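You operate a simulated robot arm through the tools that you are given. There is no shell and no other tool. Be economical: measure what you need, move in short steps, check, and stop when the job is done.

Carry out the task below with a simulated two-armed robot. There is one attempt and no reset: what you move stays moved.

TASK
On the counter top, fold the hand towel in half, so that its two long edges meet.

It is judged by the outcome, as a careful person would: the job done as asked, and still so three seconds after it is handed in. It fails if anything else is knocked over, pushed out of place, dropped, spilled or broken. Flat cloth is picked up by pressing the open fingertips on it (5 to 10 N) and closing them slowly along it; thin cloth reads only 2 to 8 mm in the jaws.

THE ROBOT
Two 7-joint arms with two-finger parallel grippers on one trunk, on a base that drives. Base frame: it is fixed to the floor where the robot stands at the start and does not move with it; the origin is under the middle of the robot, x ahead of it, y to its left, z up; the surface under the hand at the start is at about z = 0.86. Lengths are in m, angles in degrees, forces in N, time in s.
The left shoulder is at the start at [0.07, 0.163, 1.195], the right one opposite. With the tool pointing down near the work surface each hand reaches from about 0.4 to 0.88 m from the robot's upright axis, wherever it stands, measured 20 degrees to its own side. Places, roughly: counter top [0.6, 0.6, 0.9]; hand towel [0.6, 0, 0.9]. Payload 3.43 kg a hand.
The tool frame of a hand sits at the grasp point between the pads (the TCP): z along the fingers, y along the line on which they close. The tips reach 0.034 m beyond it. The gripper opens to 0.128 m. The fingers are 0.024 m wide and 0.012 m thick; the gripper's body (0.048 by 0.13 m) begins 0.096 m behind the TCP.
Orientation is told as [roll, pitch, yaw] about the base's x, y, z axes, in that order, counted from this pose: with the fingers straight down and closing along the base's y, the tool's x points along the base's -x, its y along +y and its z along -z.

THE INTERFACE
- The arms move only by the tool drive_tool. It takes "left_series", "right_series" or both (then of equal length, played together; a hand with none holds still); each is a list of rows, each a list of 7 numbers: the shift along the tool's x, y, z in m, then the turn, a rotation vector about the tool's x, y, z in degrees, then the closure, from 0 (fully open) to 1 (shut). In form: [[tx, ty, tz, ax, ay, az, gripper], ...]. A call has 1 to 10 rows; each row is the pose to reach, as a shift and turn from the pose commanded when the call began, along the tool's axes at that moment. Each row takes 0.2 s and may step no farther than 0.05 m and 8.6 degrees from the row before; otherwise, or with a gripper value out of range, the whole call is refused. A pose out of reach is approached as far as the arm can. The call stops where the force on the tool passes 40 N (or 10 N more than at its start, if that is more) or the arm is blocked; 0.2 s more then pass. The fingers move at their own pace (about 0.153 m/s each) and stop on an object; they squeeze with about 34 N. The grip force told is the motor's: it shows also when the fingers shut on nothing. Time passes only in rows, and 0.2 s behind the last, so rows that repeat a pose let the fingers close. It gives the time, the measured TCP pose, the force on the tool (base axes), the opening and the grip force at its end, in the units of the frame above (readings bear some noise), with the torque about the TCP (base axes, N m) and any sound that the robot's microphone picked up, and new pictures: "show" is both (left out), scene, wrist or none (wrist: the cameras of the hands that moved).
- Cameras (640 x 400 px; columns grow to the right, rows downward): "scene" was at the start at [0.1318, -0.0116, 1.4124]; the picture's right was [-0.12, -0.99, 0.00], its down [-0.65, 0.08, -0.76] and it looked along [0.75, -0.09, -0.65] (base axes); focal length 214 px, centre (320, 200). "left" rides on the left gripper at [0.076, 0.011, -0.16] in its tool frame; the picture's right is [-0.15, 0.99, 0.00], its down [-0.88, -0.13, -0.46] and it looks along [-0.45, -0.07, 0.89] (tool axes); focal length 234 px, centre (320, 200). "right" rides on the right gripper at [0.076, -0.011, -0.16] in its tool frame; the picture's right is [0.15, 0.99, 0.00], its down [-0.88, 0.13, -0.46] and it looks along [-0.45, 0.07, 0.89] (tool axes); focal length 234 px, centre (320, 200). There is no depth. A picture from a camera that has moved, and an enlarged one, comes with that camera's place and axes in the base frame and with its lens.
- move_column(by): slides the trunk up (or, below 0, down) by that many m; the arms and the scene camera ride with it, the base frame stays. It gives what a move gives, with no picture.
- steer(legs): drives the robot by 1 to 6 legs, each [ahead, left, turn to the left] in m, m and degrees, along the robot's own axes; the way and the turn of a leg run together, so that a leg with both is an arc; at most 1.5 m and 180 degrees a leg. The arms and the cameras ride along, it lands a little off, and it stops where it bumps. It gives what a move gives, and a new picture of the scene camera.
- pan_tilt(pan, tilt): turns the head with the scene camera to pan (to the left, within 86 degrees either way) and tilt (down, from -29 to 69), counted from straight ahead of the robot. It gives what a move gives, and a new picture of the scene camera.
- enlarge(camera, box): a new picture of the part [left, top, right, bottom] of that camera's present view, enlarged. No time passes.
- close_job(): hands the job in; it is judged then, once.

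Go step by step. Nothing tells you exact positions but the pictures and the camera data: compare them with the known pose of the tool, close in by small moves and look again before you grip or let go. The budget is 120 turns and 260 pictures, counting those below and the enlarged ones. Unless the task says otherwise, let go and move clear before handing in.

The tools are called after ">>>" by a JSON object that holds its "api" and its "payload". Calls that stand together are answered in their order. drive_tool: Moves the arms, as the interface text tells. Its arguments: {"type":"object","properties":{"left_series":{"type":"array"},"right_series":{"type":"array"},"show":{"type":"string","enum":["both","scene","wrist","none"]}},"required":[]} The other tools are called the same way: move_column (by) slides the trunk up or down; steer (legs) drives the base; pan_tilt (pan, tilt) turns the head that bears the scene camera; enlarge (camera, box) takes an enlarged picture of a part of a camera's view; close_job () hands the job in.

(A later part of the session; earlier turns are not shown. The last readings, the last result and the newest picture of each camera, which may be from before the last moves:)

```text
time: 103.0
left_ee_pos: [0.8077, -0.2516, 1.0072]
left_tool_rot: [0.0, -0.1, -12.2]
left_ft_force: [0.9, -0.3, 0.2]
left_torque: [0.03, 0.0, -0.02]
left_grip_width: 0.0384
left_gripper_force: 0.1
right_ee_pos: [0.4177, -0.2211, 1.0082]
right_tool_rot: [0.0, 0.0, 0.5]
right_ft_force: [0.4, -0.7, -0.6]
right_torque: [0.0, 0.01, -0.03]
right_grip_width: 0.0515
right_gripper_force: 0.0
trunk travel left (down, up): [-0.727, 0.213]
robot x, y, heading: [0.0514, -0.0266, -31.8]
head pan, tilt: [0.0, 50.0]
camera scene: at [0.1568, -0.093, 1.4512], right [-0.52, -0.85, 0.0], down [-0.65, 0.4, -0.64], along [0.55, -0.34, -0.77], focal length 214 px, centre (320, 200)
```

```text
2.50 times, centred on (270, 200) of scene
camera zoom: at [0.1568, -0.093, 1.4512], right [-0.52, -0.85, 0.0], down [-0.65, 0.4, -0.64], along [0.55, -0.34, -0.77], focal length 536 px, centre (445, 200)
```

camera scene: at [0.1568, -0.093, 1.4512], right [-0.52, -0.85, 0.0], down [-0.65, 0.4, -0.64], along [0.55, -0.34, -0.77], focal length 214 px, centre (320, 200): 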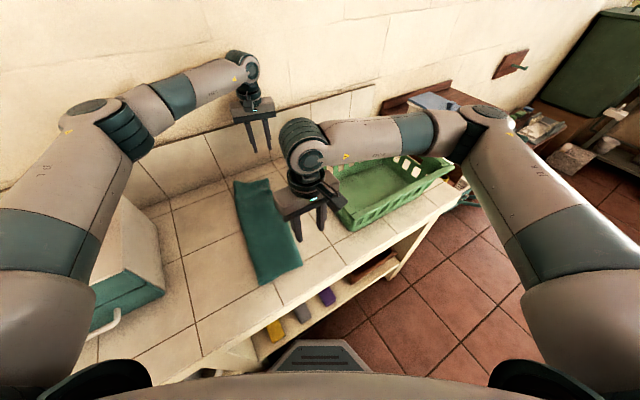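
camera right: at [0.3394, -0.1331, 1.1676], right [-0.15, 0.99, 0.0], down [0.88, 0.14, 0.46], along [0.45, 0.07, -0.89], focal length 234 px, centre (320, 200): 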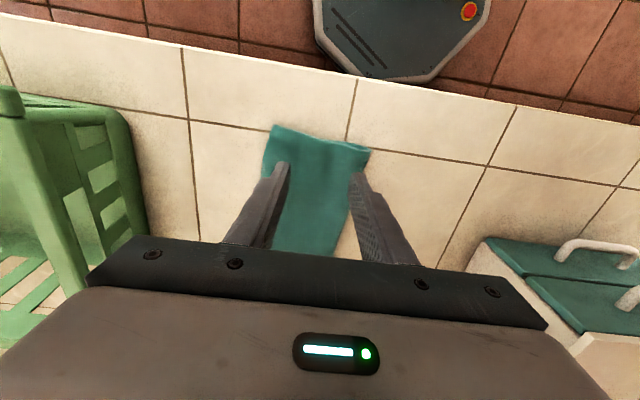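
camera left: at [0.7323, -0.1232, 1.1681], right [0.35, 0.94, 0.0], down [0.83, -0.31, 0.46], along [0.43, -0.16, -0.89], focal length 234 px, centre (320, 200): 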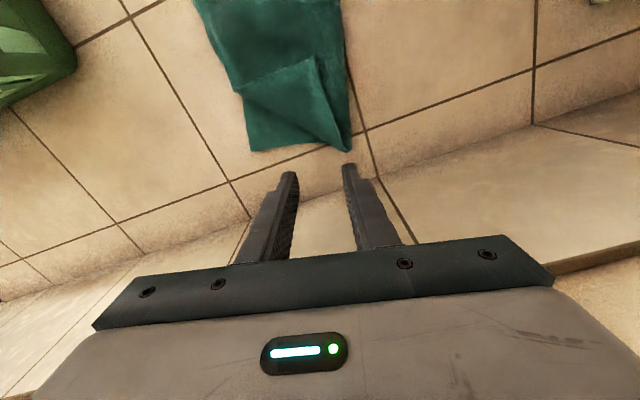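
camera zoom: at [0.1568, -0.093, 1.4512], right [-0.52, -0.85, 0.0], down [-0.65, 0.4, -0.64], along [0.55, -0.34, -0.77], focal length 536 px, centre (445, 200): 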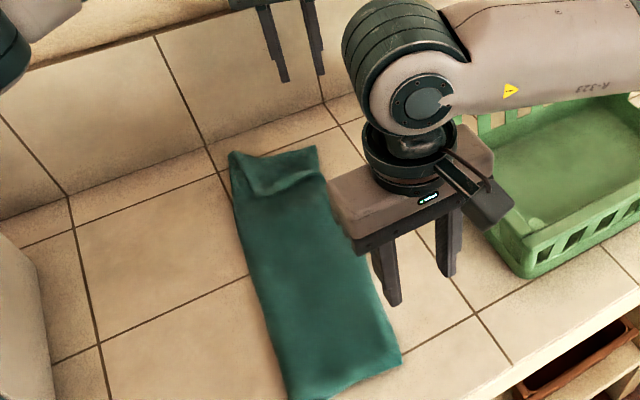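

Now the left hand goes over the flap, turned so the fingers close parallel to its fold line.

>>> {"api": "drive_tool", "payload": {"left_series": [[0.019, 0.017, 0, 0, 0, 7.2, 0.74], [0.038, 0.034, 0, 0, 0, 14.4, 0.74], [0.058, 0.052, 0.01, 0, 0, 21.6, 0.74], [0.077, 0.069, 0.03, 0, 0, 28.8, 0.74], [0.0961, 0.0862, 0.06, 0, 0, 36, 0.74], [0.0961, 0.0862, 0.07, 0, 0, 36, 0.74]], "show": "none"}}

>>> {"api": "enlarge", "payload": {"camera": "left", "box": [160, 20, 480, 280]}}

```text
time: 104.4
left_ee_pos: [0.7318, -0.1479, 0.9349]
left_tool_rot: [0.1, 0.0, -48.4]
left_ft_force: [-0.4, -0.6, -0.1]
left_torque: [0.01, 0.01, 0.0]
left_grip_width: 0.0334
left_gripper_force: 0.1
right_ee_pos: [0.4172, -0.2214, 1.008]
right_tool_rot: [0.0, 0.0, 0.4]
right_ft_force: [-0.7, -0.1, 0.5]
right_torque: [-0.04, -0.01, -0.02]
right_grip_width: 0.0511
right_gripper_force: 0.1
trunk travel left (down, up): [-0.727, 0.213]
robot x, y, heading: [0.051, -0.0249, -31.8]
head pan, tilt: [0.0, 50.0]
```

```text
1.54 times, centred on (320, 150) of left
camera zoom: at [0.6875, -0.083, 1.0954], right [0.84, 0.55, 0.0], down [0.49, -0.74, 0.46], along [0.25, -0.38, -0.89], focal length 360 px, centre (320, 277)
```

zoom: 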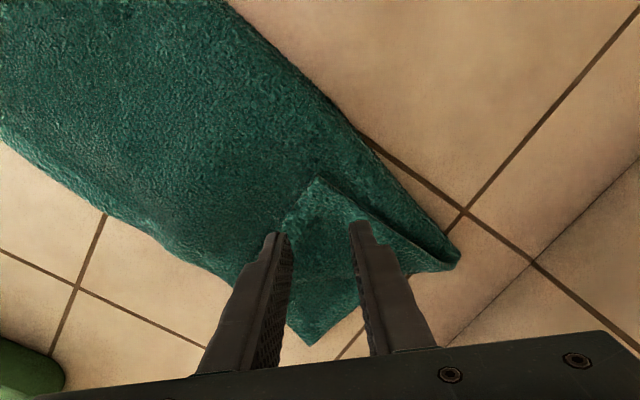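

The flap's tip points up squarely between the fingers, and both fingertips will land on the flap. I'm lowering to contact.

>>> {"api": "drive_tool", "payload": {"left_series": [[0, 0, 0.015, 0, 0, 0, 0.74], [0, 0, 0.026, 0, 0, 0, 0.74], [0, 0, 0.031, 0, 0, 0, 0.74]], "show": "none"}}

```text
time: 105.2
left_ee_pos: [0.7319, -0.146, 0.9075]
left_tool_rot: [0.1, -0.2, -48.2]
left_ft_force: [0.6, 0.1, 1.5]
left_torque: [0.02, -0.04, 0.0]
left_grip_width: 0.0332
left_gripper_force: 0.0
right_ee_pos: [0.4168, -0.2206, 1.009]
right_tool_rot: [-0.1, 0.1, 0.5]
right_ft_force: [-0.3, 0.2, 0.1]
right_torque: [0.03, 0.01, -0.02]
right_grip_width: 0.0514
right_gripper_force: 0.0
trunk travel left (down, up): [-0.727, 0.213]
robot x, y, heading: [0.049, -0.0306, -31.8]
head pan, tilt: [0.0, 50.0]
```

>>> {"api": "drive_tool", "payload": {"left_series": [[0, 0, 0.003, 0, 0, 0, 0.74], [0, 0, 0.003, 0, 0, 0, 0.78], [0, 0, 0.003, 0, 0, 0, 0.82], [0, 0, 0.003, 0, 0, 0, 0.86], [0, 0, 0.003, 0, 0, 0, 0.9], [0, 0, 0.003, 0, 0, 0, 0.94], [0, 0, 0.003, 0, 0, 0, 0.98], [0, 0, 0.003, 0, 0, 0, 1], [0, 0, 0.003, 0, 0, 0, 1]], "show": "none"}}

>>> {"api": "enlarge", "payload": {"camera": "left", "box": [160, 20, 480, 280]}}

```text
time: 107.2
left_ee_pos: [0.7309, -0.1453, 0.9031]
left_tool_rot: [0.3, -0.1, -48.3]
left_ft_force: [1.0, 0.7, 5.3]
left_torque: [0.04, -0.04, -0.01]
left_grip_width: 0.0039
left_gripper_force: 34.7
right_ee_pos: [0.4164, -0.2207, 1.0082]
right_tool_rot: [0.0, 0.0, 0.5]
right_ft_force: [-0.2, 0.0, -0.3]
right_torque: [-0.03, -0.02, -0.03]
right_grip_width: 0.0512
right_gripper_force: 0.1
trunk travel left (down, up): [-0.727, 0.213]
robot x, y, heading: [0.0526, -0.0257, -31.5]
head pan, tilt: [0.0, 50.0]
```

```text
1.54 times, centred on (320, 150) of left
camera zoom: at [0.6872, -0.0816, 1.0644], right [0.83, 0.55, 0.0], down [0.49, -0.74, 0.46], along [0.25, -0.38, -0.89], focal length 360 px, centre (320, 277)
```

zoom: 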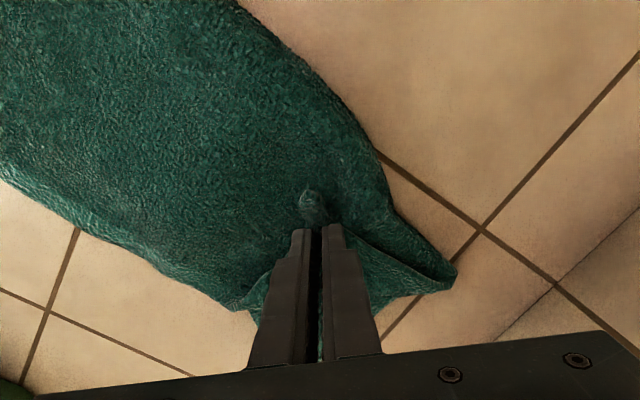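

The corner is gripped (3.9 mm). I'm lifting a little to check that it's the flap alone.

>>> {"api": "drive_tool", "payload": {"left_series": [[0, 0, -0.015, 0, 0, 0, 1], [0, 0, -0.03, 0, 0, 0, 1], [-0.006, 0, -0.045, 0, 0, 0, 1]], "show": "none"}}

>>> {"api": "enlarge", "payload": {"camera": "left", "box": [160, 20, 480, 280]}}

>>> {"api": "enlarge", "payload": {"camera": "scene", "box": [200, 140, 320, 260]}}

```text
time: 108.0
left_ee_pos: [0.7366, -0.1501, 0.9482]
left_tool_rot: [0.1, -0.1, -48.1]
left_ft_force: [-0.6, 0.5, 0.1]
left_torque: [0.02, -0.01, 0.02]
left_grip_width: 0.004
left_gripper_force: 33.4
right_ee_pos: [0.4168, -0.2219, 1.008]
right_tool_rot: [0.0, 0.0, 0.6]
right_ft_force: [0.0, 0.5, -0.3]
right_torque: [0.03, -0.04, 0.0]
right_grip_width: 0.0513
right_gripper_force: 0.0
trunk travel left (down, up): [-0.727, 0.213]
robot x, y, heading: [0.0504, -0.0238, -31.8]
head pan, tilt: [0.0, 50.0]
```

```text
1.54 times, centred on (320, 150) of left
camera zoom: at [0.6917, -0.0866, 1.1084], right [0.83, 0.55, 0.0], down [0.49, -0.74, 0.46], along [0.25, -0.38, -0.89], focal length 360 px, centre (320, 277)
```

zoom: 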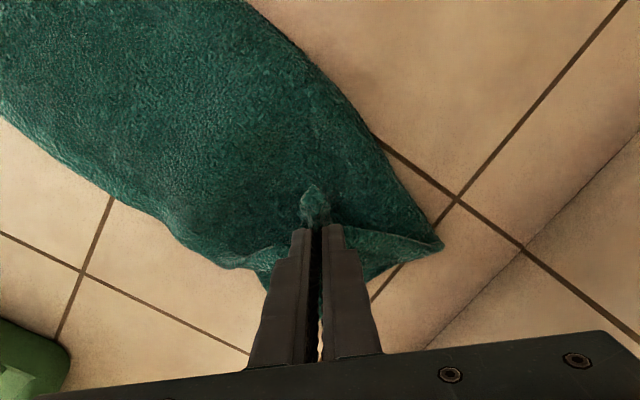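

```text
3.33 times, centred on (260, 200) of scene
camera zoom: at [0.1569, -0.0937, 1.451], right [-0.52, -0.85, 0.0], down [-0.65, 0.4, -0.64], along [0.55, -0.34, -0.77], focal length 715 px, centre (520, 200)
```

zoom: 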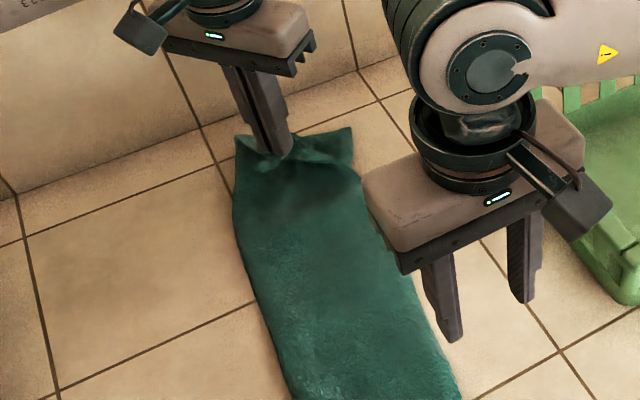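

Only the flap is lifted. I'll flip it outward over its fold line, rolling the hand as it goes over.

>>> {"api": "drive_tool", "payload": {"left_series": [[-0.0128, 0, -0.004, 0, 4, 0, 1], [-0.0257, 0, -0.0067, 0, 8, 0, 1], [-0.0405, 0, -0.004, 0, 12, 0, 1], [-0.0554, 0, -0.0007, 0, 16, 0, 1], [-0.0768, 0, 0.0129, 0, 24, 0, 1], [-0.091, 0, 0.028, 0, 32, 0, 1]], "show": "none"}}

>>> {"api": "enlarge", "payload": {"camera": "left", "box": [160, 20, 480, 280]}}

>>> {"api": "enlarge", "payload": {"camera": "scene", "box": [200, 140, 320, 260]}}

```text
time: 109.5
left_ee_pos: [0.7688, -0.1877, 0.9227]
left_tool_rot: [0.1, 27.0, -48.0]
left_ft_force: [-9.5, 2.2, 3.9]
left_torque: [-0.38, -1.59, -0.01]
left_grip_width: 0.0038
left_gripper_force: 34.3
left hand out of reach, approached as far as the arm can: row 5, 6
right_ee_pos: [0.4156, -0.2202, 1.0085]
right_tool_rot: [0.1, 0.0, 0.3]
right_ft_force: [0.7, -0.5, 0.8]
right_torque: [0.03, 0.04, 0.01]
right_grip_width: 0.0512
right_gripper_force: 0.0
trunk travel left (down, up): [-0.727, 0.213]
robot x, y, heading: [0.0495, -0.0254, -31.9]
head pan, tilt: [0.0, 50.0]
stopped in row 6 (left hand): the force on the tool passed its limit at 96 N (the readings are from after the stop); the commanded pose is now the measured one
```

```text
1.54 times, centred on (320, 150) of left
camera zoom: at [0.7791, -0.184, 1.0997], right [0.82, 0.56, -0.06], down [0.57, -0.82, 0.01], along [-0.05, -0.04, -1.0], focal length 360 px, centre (320, 277)
```

zoom: 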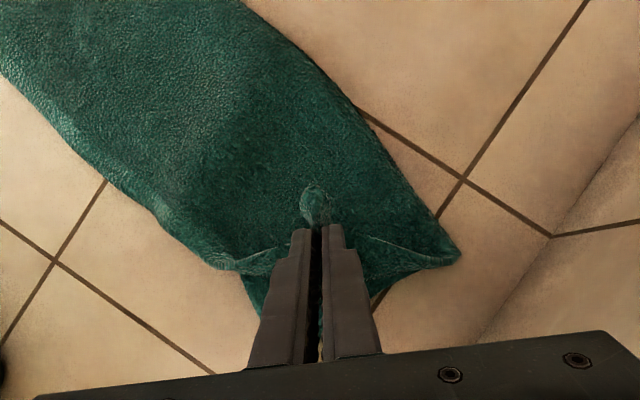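

```text
3.33 times, centred on (260, 200) of scene
camera zoom: at [0.1535, -0.092, 1.4513], right [-0.52, -0.85, 0.0], down [-0.65, 0.4, -0.64], along [0.55, -0.34, -0.77], focal length 715 px, centre (520, 200)
```

zoom: 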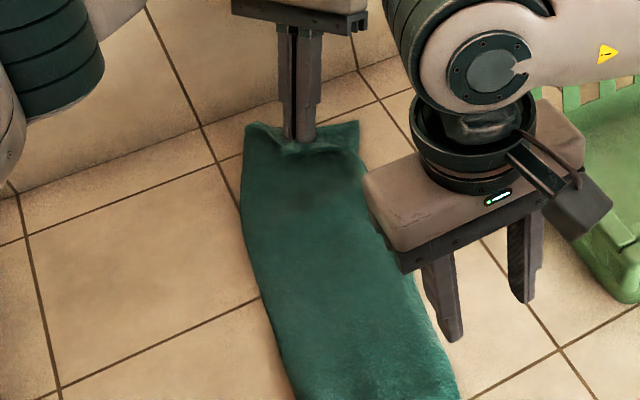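

The wrist pressed against the wall behind while leaning that way. I'll back off upright at once.

>>> {"api": "drive_tool", "payload": {"left_series": [[0.006, 0, -0.004, 0, -5, 0, 1], [0.008, 0, -0.008, 0, -12, 0, 1], [0.008, 0, -0.012, 0, -20, 0, 1], [0.008, 0, -0.012, 0, -27, 0, 1]], "show": "scene"}}

>>> {"api": "enlarge", "payload": {"camera": "left", "box": [160, 20, 480, 280]}}

```text
time: 110.5
left_ee_pos: [0.7687, -0.1855, 0.9362]
left_tool_rot: [0.0, 0.0, -48.0]
left_ft_force: [0.1, -0.3, -0.1]
left_torque: [0.01, -0.02, 0.0]
left_grip_width: 0.0041
left_gripper_force: 33.7
right_ee_pos: [0.4171, -0.2195, 1.0084]
right_tool_rot: [-0.2, 0.0, 0.4]
right_ft_force: [-0.3, 1.1, -0.3]
right_torque: [-0.02, 0.02, -0.02]
right_grip_width: 0.0515
right_gripper_force: 0.1
trunk travel left (down, up): [-0.727, 0.213]
robot x, y, heading: [0.0508, -0.0278, -31.8]
head pan, tilt: [0.0, 50.0]
camera scene: at [0.1556, -0.0914, 1.4513], right [-0.52, -0.85, 0.0], down [-0.65, 0.4, -0.64], along [0.55, -0.34, -0.77], focal length 214 px, centre (320, 200)
```

scene: 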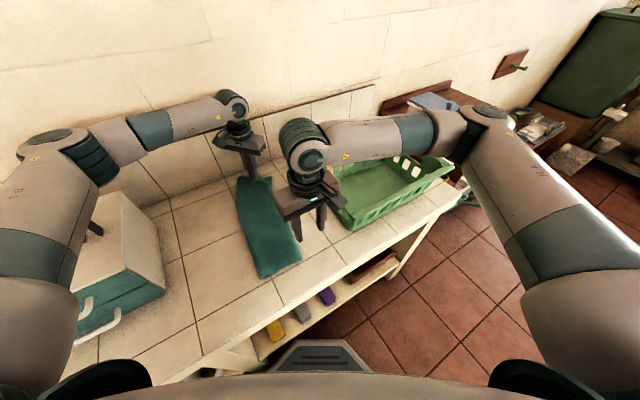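

```text
1.54 times, centred on (320, 150) of left
camera zoom: at [0.7258, -0.1212, 1.096], right [0.83, 0.55, 0.0], down [0.49, -0.74, 0.46], along [0.25, -0.38, -0.89], focal length 360 px, centre (320, 277)
```

zoom: 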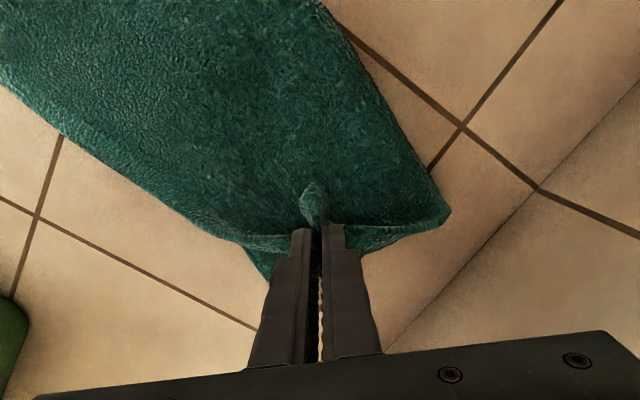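

The flap is nearly over. I'll finish moving outward with a lean to the right only, away from the wall, and lower.

>>> {"api": "drive_tool", "payload": {"left_series": [[-0.012, -0.003, 0.002, -4, 4.45, 0, 1], [-0.024, -0.006, 0.008, -8, 8.9, 0, 1], [-0.031, -0.008, 0.016, -12, 13.4, 0, 1], [-0.0365, -0.0095, 0.025, -16, 17.8, 0, 1]], "show": "none"}}

>>> {"api": "enlarge", "payload": {"camera": "left", "box": [160, 20, 480, 280]}}

```text
time: 111.5
left_ee_pos: [0.7863, -0.2195, 0.9094]
left_tool_rot: [16.7, 17.7, -45.3]
left_ft_force: [-0.2, 0.1, 1.2]
left_torque: [-0.02, 0.09, -0.01]
left_grip_width: 0.0041
left_gripper_force: 33.9
right_ee_pos: [0.4168, -0.2224, 1.0071]
right_tool_rot: [0.1, 0.0, 0.4]
right_ft_force: [-0.4, -1.0, -0.6]
right_torque: [0.03, -0.03, 0.01]
right_grip_width: 0.0511
right_gripper_force: 0.0
trunk travel left (down, up): [-0.727, 0.213]
robot x, y, heading: [0.0495, -0.0259, -31.7]
head pan, tilt: [0.0, 50.0]
```

```text
1.54 times, centred on (320, 150) of left
camera zoom: at [0.7429, -0.2268, 1.0826], right [0.83, 0.5, 0.23], down [0.49, -0.86, 0.11], along [0.25, 0.02, -0.97], focal length 360 px, centre (320, 277)
```

zoom: 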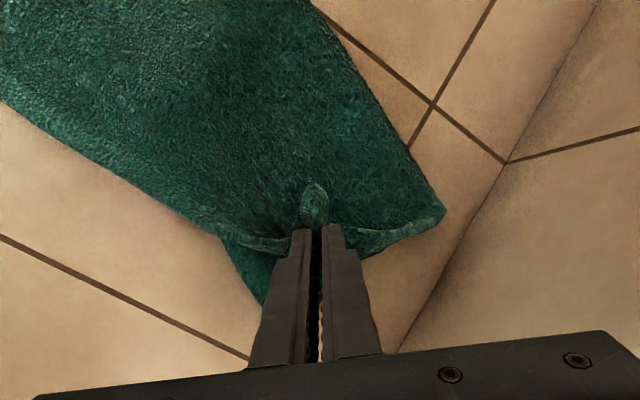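

Now I'm releasing and backing off.

>>> {"api": "drive_tool", "payload": {"left_series": [[0, 0, 0, 0, 0, 0, 0.93], [0, 0, 0, 0, 0, 0, 0.86], [0, 0, -0.015, 0, 0, 0, 0.84], [0, 0, -0.04, 0, 0, 0, 0.8], [0.005, 0, -0.07, 3, -3.4, 0, 0.76], [0.02, 0.005, -0.09, 8, -8.9, 0, 0.76], [0.035, 0.01, -0.1, 12, -13.4, 0, 0.76], [0.05, 0.015, -0.1, 16, -17.8, 0, 0.76]], "show": "scene"}}

>>> {"api": "enlarge", "payload": {"camera": "left", "box": [100, 0, 500, 280]}}

>>> {"api": "enlarge", "payload": {"camera": "scene", "box": [200, 150, 320, 290]}}

```text
time: 113.3
left_ee_pos: [0.7646, -0.2176, 1.023]
left_tool_rot: [0.1, -0.1, -48.1]
left_ft_force: [-0.1, 0.2, 0.6]
left_torque: [-0.07, 0.03, -0.01]
left_grip_width: 0.0308
left_gripper_force: 0.1
right_ee_pos: [0.4168, -0.2193, 1.0072]
right_tool_rot: [0.0, 0.1, 0.3]
right_ft_force: [0.0, 0.2, -0.4]
right_torque: [-0.04, 0.02, 0.06]
right_grip_width: 0.0511
right_gripper_force: 0.1
trunk travel left (down, up): [-0.727, 0.213]
robot x, y, heading: [0.0522, -0.0244, -31.9]
head pan, tilt: [0.0, 50.0]
camera scene: at [0.1562, -0.0907, 1.4513], right [-0.52, -0.85, 0.0], down [-0.65, 0.4, -0.64], along [0.55, -0.34, -0.77], focal length 214 px, centre (320, 200)
```

scene: 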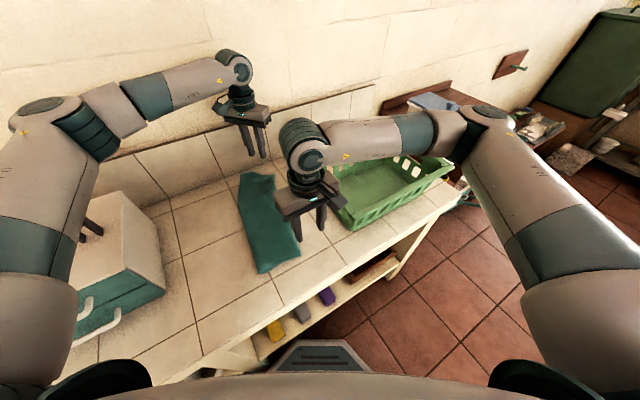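

```text
1.43 times, centred on (300, 140) of left
camera zoom: at [0.7211, -0.1529, 1.1831], right [0.83, 0.55, 0.0], down [0.49, -0.74, 0.46], along [0.25, -0.38, -0.89], focal length 334 px, centre (349, 286)
```

zoom: 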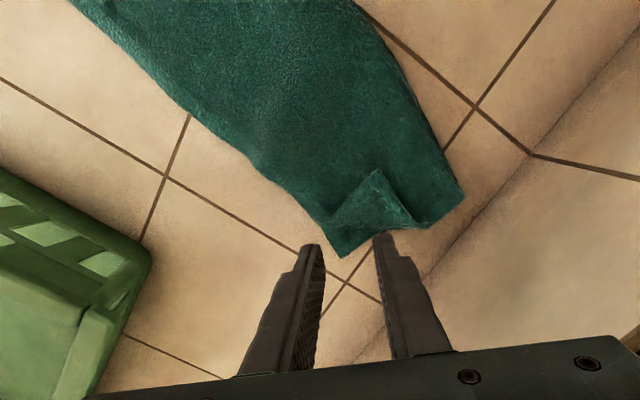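

```text
2.86 times, centred on (260, 220) of scene
camera zoom: at [0.1562, -0.0907, 1.4513], right [-0.52, -0.85, 0.0], down [-0.65, 0.4, -0.64], along [0.55, -0.34, -0.77], focal length 613 px, centre (491, 143)
```

zoom: 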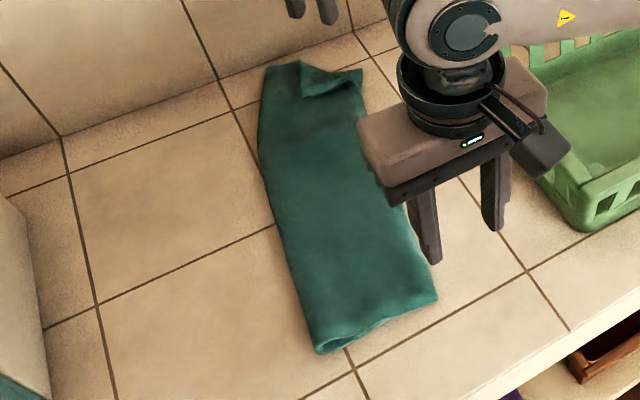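

Great progress: the far end is now a proper half width (0.13 m), with only a small tip triangle about 5 cm high still turned back. I'll shift the base another 6 cm right for reach and repeat on the tip.

>>> {"api": "steer", "payload": {"legs": [[0.0315, -0.051, 0]]}}

>>> {"api": "drive_tool", "payload": {"left_series": [[0, 0, 0, 0, 0, 5, 0.82], [-0.012, 0.012, 0, 0, 0, 10.6, 0.82], [0.005, 0.03, 0.01, 0, 0, 10.6, 0.82], [0.025, 0.045, 0.03, 0, 0, 10.6, 0.82], [0.0506, 0.0657, 0.06, 0, 0, 10.6, 0.82], [0.0506, 0.0657, 0.085, 0, 0, 10.6, 0.82]], "show": "none"}}

>>> {"api": "enlarge", "payload": {"camera": "left", "box": [160, 20, 480, 280]}}

```text
time: 114.2
left_ee_pos: [0.7652, -0.2761, 1.0222]
left_tool_rot: [0.0, 0.1, -48.0]
left_ft_force: [-0.1, 0.6, -0.6]
left_torque: [-0.01, 0.04, -0.01]
left_grip_width: 0.0311
left_gripper_force: 0.0
right_ee_pos: [0.4187, -0.2786, 1.0085]
right_tool_rot: [0.0, 0.0, 0.5]
right_ft_force: [-0.1, 0.7, -0.2]
right_torque: [0.0, 0.06, 0.01]
right_grip_width: 0.0511
right_gripper_force: 0.1
trunk travel left (down, up): [-0.727, 0.213]
robot x, y, heading: [0.052, -0.0859, -31.7]
head pan, tilt: [0.0, 50.0]
camera scene: at [0.1572, -0.1497, 1.4513], right [-0.52, -0.85, 0.0], down [-0.65, 0.4, -0.64], along [0.55, -0.34, -0.77], focal length 214 px, centre (320, 200)
```

scene: 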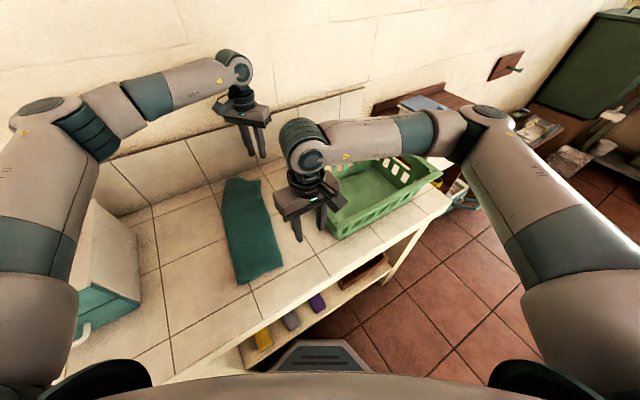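

```text
time: 115.7
left_ee_pos: [0.7814, -0.1948, 0.939]
left_tool_rot: [0.0, 0.2, -58.6]
left_ft_force: [-0.1, -0.1, 0.2]
left_torque: [-0.01, 0.0, 0.0]
left_grip_width: 0.0233
left_gripper_force: 0.1
right_ee_pos: [0.4182, -0.2804, 1.0067]
right_tool_rot: [0.2, 0.0, 0.3]
right_ft_force: [-0.3, 0.3, 0.8]
right_torque: [0.03, 0.01, 0.01]
right_grip_width: 0.0513
right_gripper_force: 0.1
trunk travel left (down, up): [-0.727, 0.213]
robot x, y, heading: [0.0498, -0.0834, -31.5]
head pan, tilt: [0.0, 50.0]
```

```text
1.54 times, centred on (320, 150) of left
camera zoom: at [0.7507, -0.1245, 1.0994], right [0.92, 0.39, 0.0], down [0.35, -0.82, 0.45], along [0.18, -0.42, -0.89], focal length 360 px, centre (320, 277)
```

zoom: 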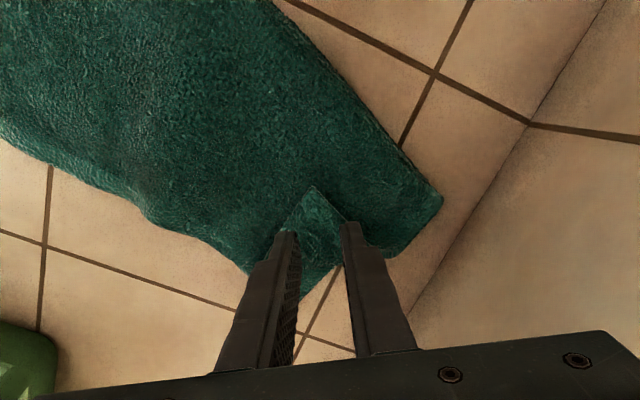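

The tip is centred between the fingers. I'm lowering to contact.

>>> {"api": "drive_tool", "payload": {"left_series": [[0, 0, 0.015, 0, 0, 0, 0.82], [0, 0, 0.028, 0, 0, 0, 0.82], [0, 0, 0.033, 0, 0, 0, 0.82]], "show": "none"}}

```text
time: 116.5
left_ee_pos: [0.7821, -0.1952, 0.9049]
left_tool_rot: [0.1, 0.1, -58.6]
left_ft_force: [0.3, 0.7, 2.9]
left_torque: [-0.02, 0.0, -0.01]
left_grip_width: 0.0231
left_gripper_force: 0.1
right_ee_pos: [0.418, -0.2793, 1.0083]
right_tool_rot: [0.1, 0.0, 0.4]
right_ft_force: [0.1, 0.3, -0.4]
right_torque: [-0.01, 0.0, -0.02]
right_grip_width: 0.051
right_gripper_force: 0.0
trunk travel left (down, up): [-0.727, 0.213]
robot x, y, heading: [0.0549, -0.0818, -31.7]
head pan, tilt: [0.0, 50.0]
```

>>> {"api": "drive_tool", "payload": {"left_series": [[0, 0, 0.002, 0, 0, 0, 0.82], [0, 0, 0.002, 0, 0, 0, 0.85], [0, 0, 0.002, 0, 0, 0, 0.88], [0, 0, 0.002, 0, 0, 0, 0.91], [0, 0, 0.002, 0, 0, 0, 0.94], [0, 0, 0.002, 0, 0, 0, 0.97], [0, 0, 0.002, 0, 0, 0, 1], [0, 0, 0.002, 0, 0, 0, 1], [0, 0, -0.012, 0, 0, 0, 1], [0, 0, -0.025, 0, 0, 0, 1]], "show": "none"}}

>>> {"api": "enlarge", "payload": {"camera": "left", "box": [160, 20, 480, 280]}}

```text
time: 118.7
left_ee_pos: [0.7819, -0.195, 0.9294]
left_tool_rot: [0.1, 0.2, -58.6]
left_ft_force: [0.2, 0.0, 0.3]
left_torque: [-0.01, -0.04, 0.0]
left_grip_width: 0.0
left_gripper_force: 33.3
right_ee_pos: [0.4182, -0.2788, 1.0072]
right_tool_rot: [-0.1, 0.0, 0.5]
right_ft_force: [0.5, -0.3, -0.7]
right_torque: [-0.02, 0.02, 0.02]
right_grip_width: 0.0513
right_gripper_force: 0.1
trunk travel left (down, up): [-0.727, 0.213]
robot x, y, heading: [0.0511, -0.0862, -31.7]
head pan, tilt: [0.0, 50.0]
```

```text
1.54 times, centred on (320, 150) of left
camera zoom: at [0.7514, -0.1249, 1.0905], right [0.92, 0.39, 0.0], down [0.35, -0.82, 0.45], along [0.18, -0.42, -0.89], focal length 360 px, centre (320, 277)
```

zoom: 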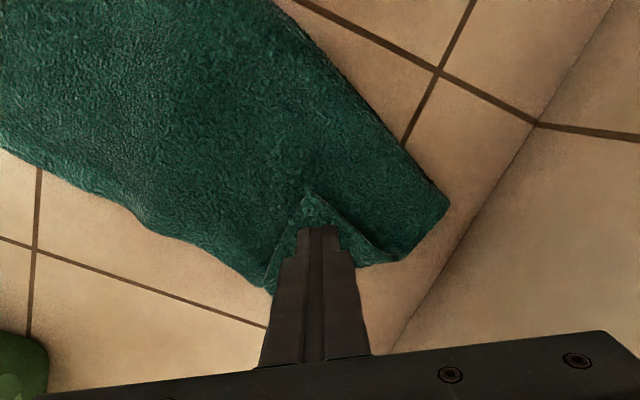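

It slipped off because the opening was too narrow. I'll retry with a wider opening, slightly deeper and firmer.

>>> {"api": "drive_tool", "payload": {"left_series": [[-0.005, 0, 0, 0, 0, 0, 0.8], [-0.005, 0, 0.005, 0, 0, 0, 0.7], [-0.005, 0, 0.018, 0, 0, 0, 0.7], [-0.005, 0, 0.028, 0, 0, 0, 0.7], [-0.005, 0, 0.0285, 0, 0, 0, 0.7]], "show": "none"}}

>>> {"api": "drive_tool", "payload": {"left_series": [[0, 0, 0, 0, 0, 0, 0.73], [0, 0, 0, 0, 0, 0, 0.77], [0, 0, 0, 0, 0, 0, 0.81], [0, 0, 0, 0, 0, 0, 0.85], [0, 0, 0, 0, 0, 0, 0.89], [0, 0, 0, 0, 0, 0, 0.93], [0, 0, 0, 0, 0, 0, 0.97], [0, 0, 0, 0, 0, 0, 1], [0, 0, 0, 0, 0, 0, 1], [0, 0, 0, 0, 0, 0, 1]], "show": "none"}}

```text
time: 119.8
left_ee_pos: [0.7819, -0.1998, 0.9016]
left_tool_rot: [0.1, 0.0, -58.6]
left_ft_force: [1.6, -0.2, 10.9]
left_torque: [-0.02, -0.07, 0.0]
left_grip_width: 0.0382
left_gripper_force: 0.0
right_ee_pos: [0.4168, -0.2795, 1.008]
right_tool_rot: [-0.1, 0.0, 0.4]
right_ft_force: [0.5, -0.2, 0.1]
right_torque: [0.0, 0.01, 0.02]
right_grip_width: 0.0511
right_gripper_force: 0.1
trunk travel left (down, up): [-0.727, 0.213]
robot x, y, heading: [0.0506, -0.0858, -32.1]
head pan, tilt: [0.0, 50.0]
```

```text
time: 122.0
left_ee_pos: [0.7798, -0.1977, 0.9024]
left_tool_rot: [0.1, 0.1, -58.5]
left_ft_force: [0.7, -0.3, 14.6]
left_torque: [-0.05, -0.02, 0.04]
left_grip_width: 0.0054
left_gripper_force: 33.7
right_ee_pos: [0.4161, -0.2792, 1.0092]
right_tool_rot: [0.1, -0.1, 0.4]
right_ft_force: [0.7, -0.2, 0.1]
right_torque: [0.0, 0.02, -0.01]
right_grip_width: 0.051
right_gripper_force: 0.1
trunk travel left (down, up): [-0.727, 0.213]
robot x, y, heading: [0.0501, -0.0857, -31.7]
head pan, tilt: [0.0, 50.0]
```

>>> {"api": "drive_tool", "payload": {"left_series": [[0, 0, -0.012, 0, 0, 0, 1], [0, 0, -0.025, 0, 0, 0, 1]], "show": "none"}}

>>> {"api": "enlarge", "payload": {"camera": "left", "box": [160, 20, 480, 280]}}

>>> {"api": "enlarge", "payload": {"camera": "scene", "box": [180, 150, 300, 290]}}

```text
time: 122.7
left_ee_pos: [0.7803, -0.1993, 0.9248]
left_tool_rot: [0.1, 0.2, -58.6]
left_ft_force: [0.1, 0.2, -0.5]
left_torque: [0.0, -0.04, -0.01]
left_grip_width: 0.0052
left_gripper_force: 34.2
right_ee_pos: [0.4178, -0.2792, 1.0077]
right_tool_rot: [0.0, -0.1, 0.4]
right_ft_force: [-0.9, -0.7, 0.9]
right_torque: [0.01, -0.01, 0.02]
right_grip_width: 0.0511
right_gripper_force: 0.3
trunk travel left (down, up): [-0.727, 0.213]
robot x, y, heading: [0.0534, -0.0841, -31.9]
head pan, tilt: [0.0, 50.0]
```

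```text
1.54 times, centred on (320, 150) of left
camera zoom: at [0.7496, -0.1293, 1.0853], right [0.92, 0.39, 0.0], down [0.35, -0.82, 0.45], along [0.18, -0.42, -0.89], focal length 360 px, centre (320, 277)
```

zoom: 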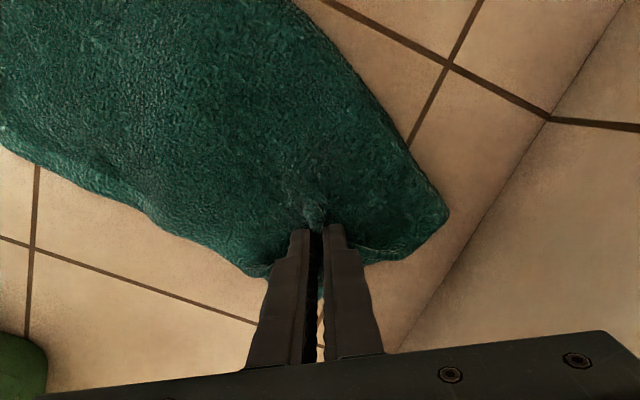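

```text
2.86 times, centred on (240, 220) of scene
camera zoom: at [0.1562, -0.1516, 1.4511], right [-0.52, -0.85, 0.0], down [-0.65, 0.4, -0.64], along [0.55, -0.34, -0.77], focal length 613 px, centre (549, 143)
```

zoom: 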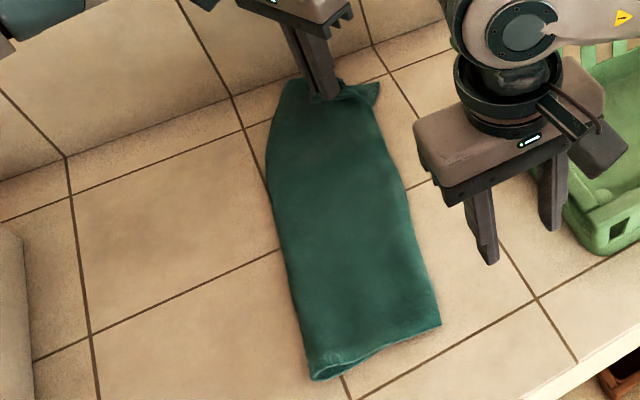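

It looks like just the tip is lifted. I'll flip it outward with a stronger lean to the right.

>>> {"api": "drive_tool", "payload": {"left_series": [[-0.014, -0.004, -0.015, -3.65, 6, 0, 1], [-0.03, -0.008, -0.02, -7.3, 12, 0, 1], [-0.046, -0.0125, -0.012, -10.9, 17.9, 0, 1], [-0.056, -0.015, 0.002, -15.1, 24.8, 0, 1], [-0.0629, -0.0173, 0.016, -18.8, 30.7, 0, 1]], "show": "none"}}

>>> {"api": "enlarge", "payload": {"camera": "left", "box": [160, 20, 480, 280]}}

>>> {"api": "enlarge", "payload": {"camera": "scene", "box": [180, 150, 300, 290]}}

```text
time: 123.8
left_ee_pos: [0.7804, -0.2412, 0.9063]
left_tool_rot: [21.0, 30.3, -52.8]
left_ft_force: [0.0, 0.0, 2.0]
left_torque: [-0.06, 0.04, 0.07]
left_grip_width: 0.0046
left_gripper_force: 33.9
left hand out of reach, approached as far as the arm can: row 4, 5
right_ee_pos: [0.4176, -0.2803, 1.0076]
right_tool_rot: [0.1, 0.1, 0.4]
right_ft_force: [0.3, -0.2, -0.7]
right_torque: [0.04, 0.02, 0.01]
right_grip_width: 0.051
right_gripper_force: 0.1
trunk travel left (down, up): [-0.727, 0.213]
robot x, y, heading: [0.0492, -0.0821, -31.6]
head pan, tilt: [0.0, 50.0]
```

```text
1.54 times, centred on (320, 150) of left
camera zoom: at [0.7494, -0.2788, 1.0782], right [0.92, 0.32, 0.23], down [0.35, -0.93, -0.12], along [0.18, 0.19, -0.97], focal length 360 px, centre (320, 277)
```

zoom: 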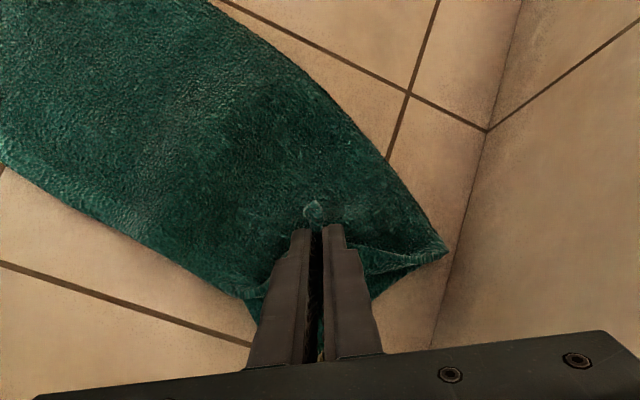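

```text
2.86 times, centred on (240, 220) of scene
camera zoom: at [0.1569, -0.1527, 1.4512], right [-0.52, -0.85, 0.0], down [-0.65, 0.4, -0.64], along [0.55, -0.34, -0.77], focal length 613 px, centre (549, 143)
```

zoom: 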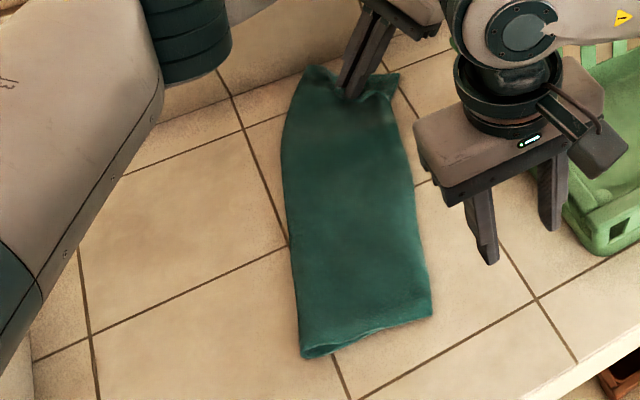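

I'm releasing here and checking the result.

>>> {"api": "drive_tool", "payload": {"left_series": [[0, 0, 0, 0, 0, 0, 0.93], [0, 0, 0, 0, 0, 0, 0.86], [0, 0, -0.015, 0, 0, 0, 0.84], [0, 0, -0.04, 0, 0, 0, 0.8], [0.01, 0, -0.07, 4, -6.5, 0, 0.76], [0.03, 0.0, -0.09, 8, -13, 0, 0.76], [0.05, 0, -0.1, 12, -19.5, 0, 0.76], [0.07, 0, -0.1, 16, -26, 0, 0.76], [0.08, 0, -0.1, 18.8, -30.7, 0, 0.76]], "show": "none"}}

>>> {"api": "enlarge", "payload": {"camera": "left", "box": [100, 0, 500, 280]}}

>>> {"api": "enlarge", "payload": {"camera": "scene", "box": [180, 150, 300, 290]}}

```text
time: 125.8
left_ee_pos: [0.7402, -0.2454, 1.0266]
left_tool_rot: [0.0, 0.0, -58.7]
left_ft_force: [-0.2, -0.1, -0.3]
left_torque: [0.0, -0.02, -0.01]
left_grip_width: 0.0309
left_gripper_force: 0.1
left hand out of reach, approached as far as the arm can: row 4
right_ee_pos: [0.4176, -0.2781, 1.0087]
right_tool_rot: [0.0, 0.0, 0.4]
right_ft_force: [0.2, 0.1, -0.3]
right_torque: [-0.03, 0.0, 0.0]
right_grip_width: 0.0511
right_gripper_force: 0.0
trunk travel left (down, up): [-0.727, 0.213]
robot x, y, heading: [0.0505, -0.083, -31.5]
head pan, tilt: [0.0, 50.0]
```

```text
1.43 times, centred on (300, 140) of left
camera zoom: at [0.7098, -0.1737, 1.1873], right [0.92, 0.39, 0.0], down [0.35, -0.82, 0.46], along [0.18, -0.42, -0.89], focal length 334 px, centre (349, 286)
```

zoom: 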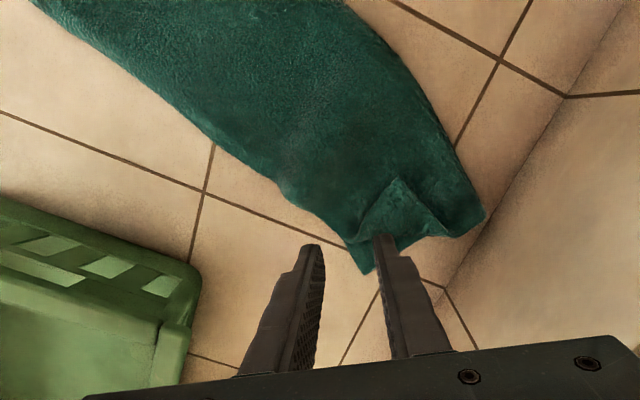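

```text
2.86 times, centred on (240, 220) of scene
camera zoom: at [0.1573, -0.1506, 1.4512], right [-0.53, -0.85, 0.0], down [-0.65, 0.4, -0.64], along [0.55, -0.34, -0.77], focal length 613 px, centre (549, 143)
```

zoom: 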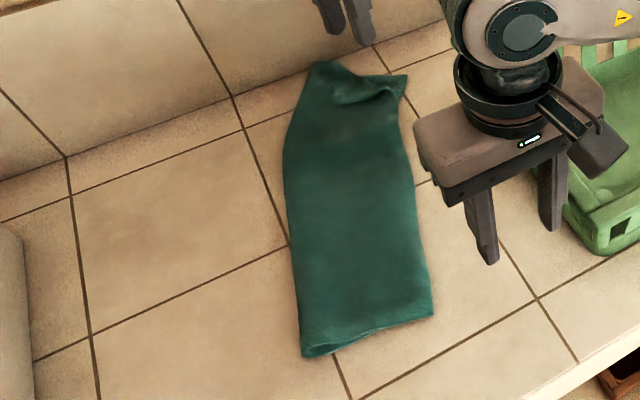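

The tip flap is still turned back, and this pinch had moved both layers. I'll try pushing it open instead. With closed fingertips just touching the layer below, behind the flap's tip, I'll push it outward over its fold line.

>>> {"api": "drive_tool", "payload": {"left_series": [[0.012, 0.014, 0, 0, 0, 2, 1], [0.025, 0.03, 0, 0, 0, 5, 1], [0.0377, 0.044, 0, 0, 0, 5, 1], [0.0377, 0.044, 0.04, 0, 0, 5, 1], [0.0377, 0.044, 0.08, 0, 0, 5, 1], [0.0377, 0.044, 0.11, 0, 0, 5, 1]], "show": "none"}}

>>> {"api": "enlarge", "payload": {"camera": "left", "box": [160, 20, 480, 280]}}

```text
time: 127.2
left_ee_pos: [0.7604, -0.1897, 0.9154]
left_tool_rot: [0.0, 0.1, -63.7]
left_ft_force: [0.5, 0.0, 0.8]
left_torque: [0.01, -0.02, 0.01]
left_grip_width: 0.0
left_gripper_force: 33.4
right_ee_pos: [0.4179, -0.28, 1.007]
right_tool_rot: [0.0, 0.0, 0.4]
right_ft_force: [0.5, 0.9, -0.2]
right_torque: [-0.02, 0.04, 0.04]
right_grip_width: 0.0513
right_gripper_force: 0.0
trunk travel left (down, up): [-0.727, 0.213]
robot x, y, heading: [0.0536, -0.0807, -31.6]
head pan, tilt: [0.0, 50.0]
```

```text
1.54 times, centred on (320, 150) of left
camera zoom: at [0.735, -0.1158, 1.0763], right [0.95, 0.31, 0.0], down [0.27, -0.85, 0.45], along [0.14, -0.43, -0.89], focal length 360 px, centre (320, 277)
```

zoom: 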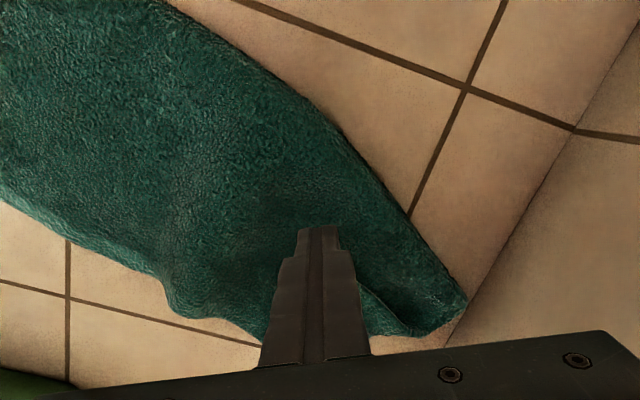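

I'm lowering to light contact and pushing outward.

>>> {"api": "drive_tool", "payload": {"left_series": [[0, 0, 0.006, 0, 0, 0, 1], [0, 0, 0.0115, 0, 0, 0, 1], [-0.01, 0, 0.0115, 0, 0, 0, 1], [-0.02, 0, 0.0115, 0, 0, 0, 1], [-0.03, 0, 0.0115, 0, 0, 0, 1], [-0.04, 0, 0.0115, 0, 0, 0, 1], [-0.05, 0, 0.0115, 0, 0, 0, 1]], "show": "none"}}

>>> {"api": "enlarge", "payload": {"camera": "left", "box": [160, 20, 480, 280]}}

>>> {"api": "enlarge", "payload": {"camera": "scene", "box": [180, 150, 300, 290]}}

```text
time: 128.8
left_ee_pos: [0.7816, -0.2342, 0.9065]
left_tool_rot: [0.1, 0.2, -63.6]
left_ft_force: [0.6, 0.2, -1.1]
left_torque: [0.01, 0.0, 0.01]
left_grip_width: 0.0
left_gripper_force: 33.0
right_ee_pos: [0.4181, -0.2798, 1.0087]
right_tool_rot: [0.0, 0.0, 0.4]
right_ft_force: [1.1, 0.1, -0.9]
right_torque: [0.0, 0.02, -0.02]
right_grip_width: 0.0515
right_gripper_force: 0.0
trunk travel left (down, up): [-0.727, 0.213]
robot x, y, heading: [0.0513, -0.0851, -31.5]
head pan, tilt: [0.0, 50.0]
```

```text
1.54 times, centred on (320, 150) of left
camera zoom: at [0.7563, -0.1618, 1.0668], right [0.95, 0.31, 0.0], down [0.27, -0.85, 0.45], along [0.14, -0.43, -0.89], focal length 360 px, centre (320, 277)
```

zoom: 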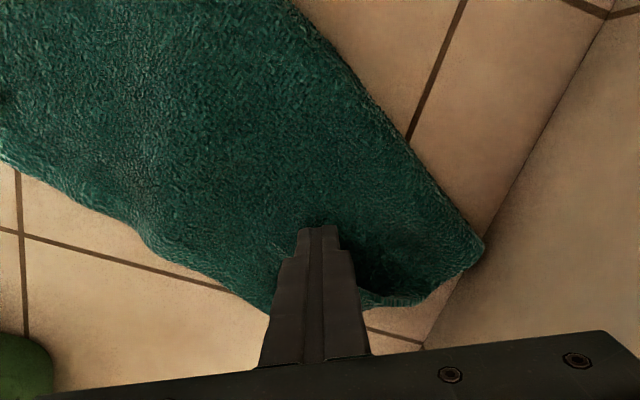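

```text
2.86 times, centred on (240, 220) of scene
camera zoom: at [0.1572, -0.1522, 1.4511], right [-0.52, -0.85, 0.0], down [-0.65, 0.4, -0.64], along [0.55, -0.34, -0.77], focal length 613 px, centre (549, 143)
```

zoom: 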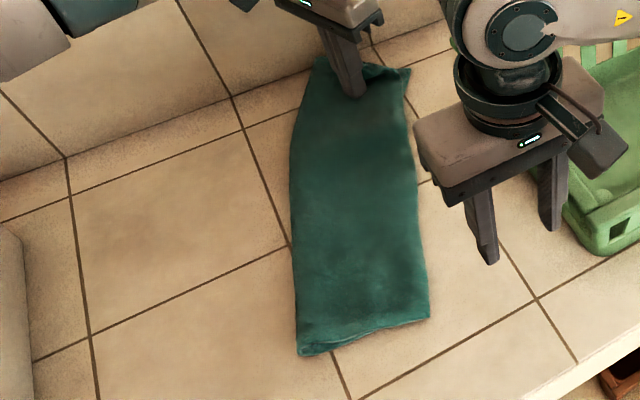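

The flap is moving ahead of the fingers. I'm continuing the push past the fold line, then rising.

>>> {"api": "drive_tool", "payload": {"left_series": [[-0.01, 0, 0.001, 0, 0, 0, 1], [-0.02, 0, 0.001, 0, 0, 0, 1], [-0.03, 0, 0.001, 0, 0, 0, 1], [-0.04, 0, 0.001, 0, 0, 0, 1], [-0.048, 0, 0, 0, 0, 0, 1]], "show": "none"}}

>>> {"api": "enlarge", "payload": {"camera": "left", "box": [160, 20, 480, 280]}}

>>> {"api": "enlarge", "payload": {"camera": "scene", "box": [180, 150, 300, 290]}}

```text
time: 130.1
left_ee_pos: [0.798, -0.2697, 0.9037]
left_tool_rot: [0.0, 0.0, -63.4]
left_ft_force: [-0.1, -0.6, -0.2]
left_torque: [-0.03, 0.0, 0.0]
left_grip_width: 0.0
left_gripper_force: 33.5
left hand out of reach, approached as far as the arm can: row 5
right_ee_pos: [0.4175, -0.2791, 1.0077]
right_tool_rot: [0.0, 0.0, 0.4]
right_ft_force: [0.6, -0.4, -0.2]
right_torque: [0.01, 0.0, -0.01]
right_grip_width: 0.051
right_gripper_force: 0.1
trunk travel left (down, up): [-0.727, 0.213]
robot x, y, heading: [0.0545, -0.0816, -31.9]
head pan, tilt: [0.0, 50.0]
```

```text
1.54 times, centred on (320, 150) of left
camera zoom: at [0.7742, -0.1965, 1.0646], right [0.95, 0.31, 0.0], down [0.28, -0.85, 0.45], along [0.14, -0.43, -0.89], focal length 360 px, centre (320, 277)
```

zoom: 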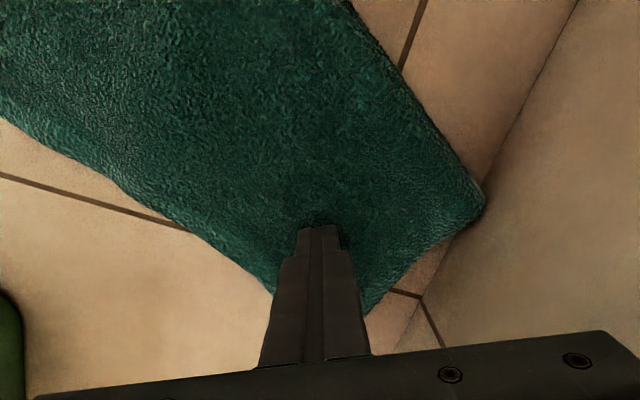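

```text
2.86 times, centred on (240, 220) of scene
camera zoom: at [0.1574, -0.151, 1.4512], right [-0.52, -0.85, 0.0], down [-0.65, 0.4, -0.64], along [0.55, -0.34, -0.77], focal length 613 px, centre (549, 143)
```

zoom: 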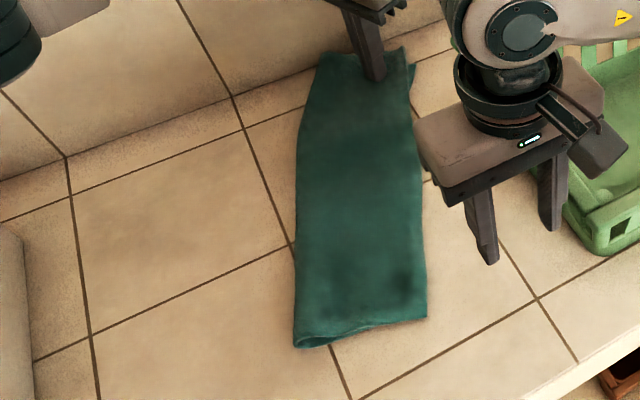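

The flap looks flipped open and the far corner squared. I'm rising straight up to inspect.

>>> {"api": "drive_tool", "payload": {"left_series": [[0, 0, -0.03, 0, 0, 0, 1], [0, 0, -0.06, 0, 0, 0, 1], [0, 0, -0.1, 0, 0, 0, 1], [0.03, 0, -0.13, 0, 0, 0, 1], [0.06, 0, -0.15, 0, 0, 0, 1]], "show": "scene"}}

>>> {"api": "enlarge", "payload": {"camera": "left", "box": [60, 0, 520, 280]}}

>>> {"api": "enlarge", "payload": {"camera": "scene", "box": [180, 140, 300, 290]}}

```text
time: 131.2
left_ee_pos: [0.7728, -0.2129, 1.056]
left_tool_rot: [0.0, 0.1, -63.6]
left_ft_force: [0.0, 0.2, 0.5]
left_torque: [-0.02, 0.02, 0.0]
left_grip_width: 0.0001
left_gripper_force: 32.3
right_ee_pos: [0.4188, -0.2783, 1.0084]
right_tool_rot: [-0.2, 0.0, 0.5]
right_ft_force: [0.6, 0.0, 0.4]
right_torque: [-0.03, -0.01, 0.03]
right_grip_width: 0.0514
right_gripper_force: 0.0
trunk travel left (down, up): [-0.727, 0.213]
robot x, y, heading: [0.0511, -0.086, -31.7]
head pan, tilt: [0.0, 50.0]
camera scene: at [0.1568, -0.1498, 1.4513], right [-0.53, -0.85, 0.0], down [-0.65, 0.4, -0.64], along [0.55, -0.34, -0.77], focal length 214 px, centre (320, 200)
```

scene: 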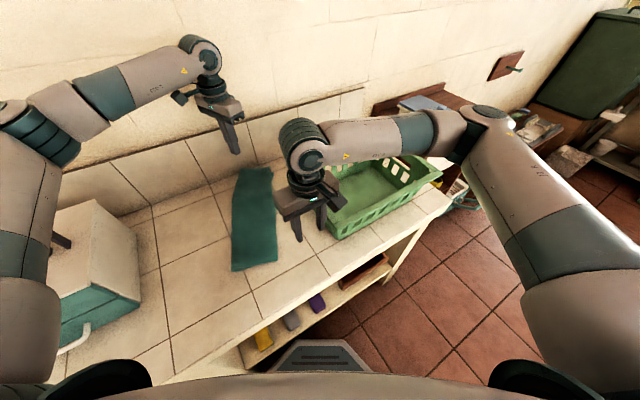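

```text
1.39 times, centred on (290, 140) of left
camera zoom: at [0.7492, -0.1404, 1.2168], right [0.95, 0.31, 0.0], down [0.27, -0.85, 0.45], along [0.14, -0.43, -0.89], focal length 326 px, centre (362, 284)
```

zoom: 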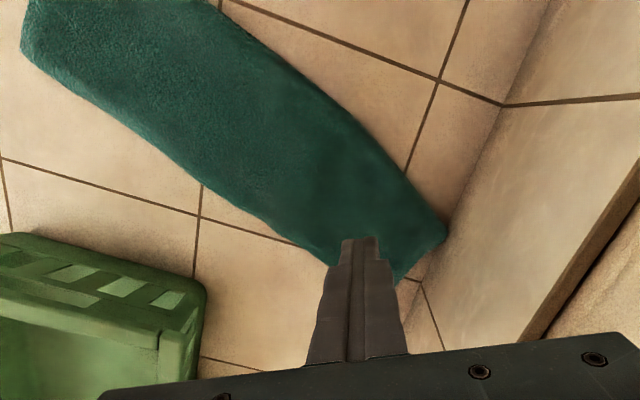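

```text
2.67 times, centred on (240, 215) of scene
camera zoom: at [0.1568, -0.1498, 1.4513], right [-0.53, -0.85, 0.0], down [-0.65, 0.4, -0.64], along [0.55, -0.34, -0.77], focal length 572 px, centre (533, 160)
```

zoom: 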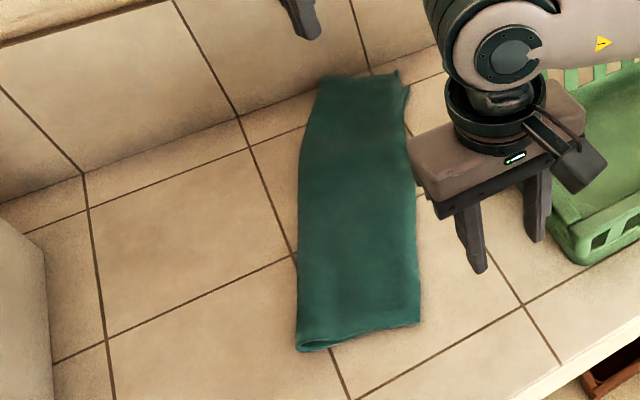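

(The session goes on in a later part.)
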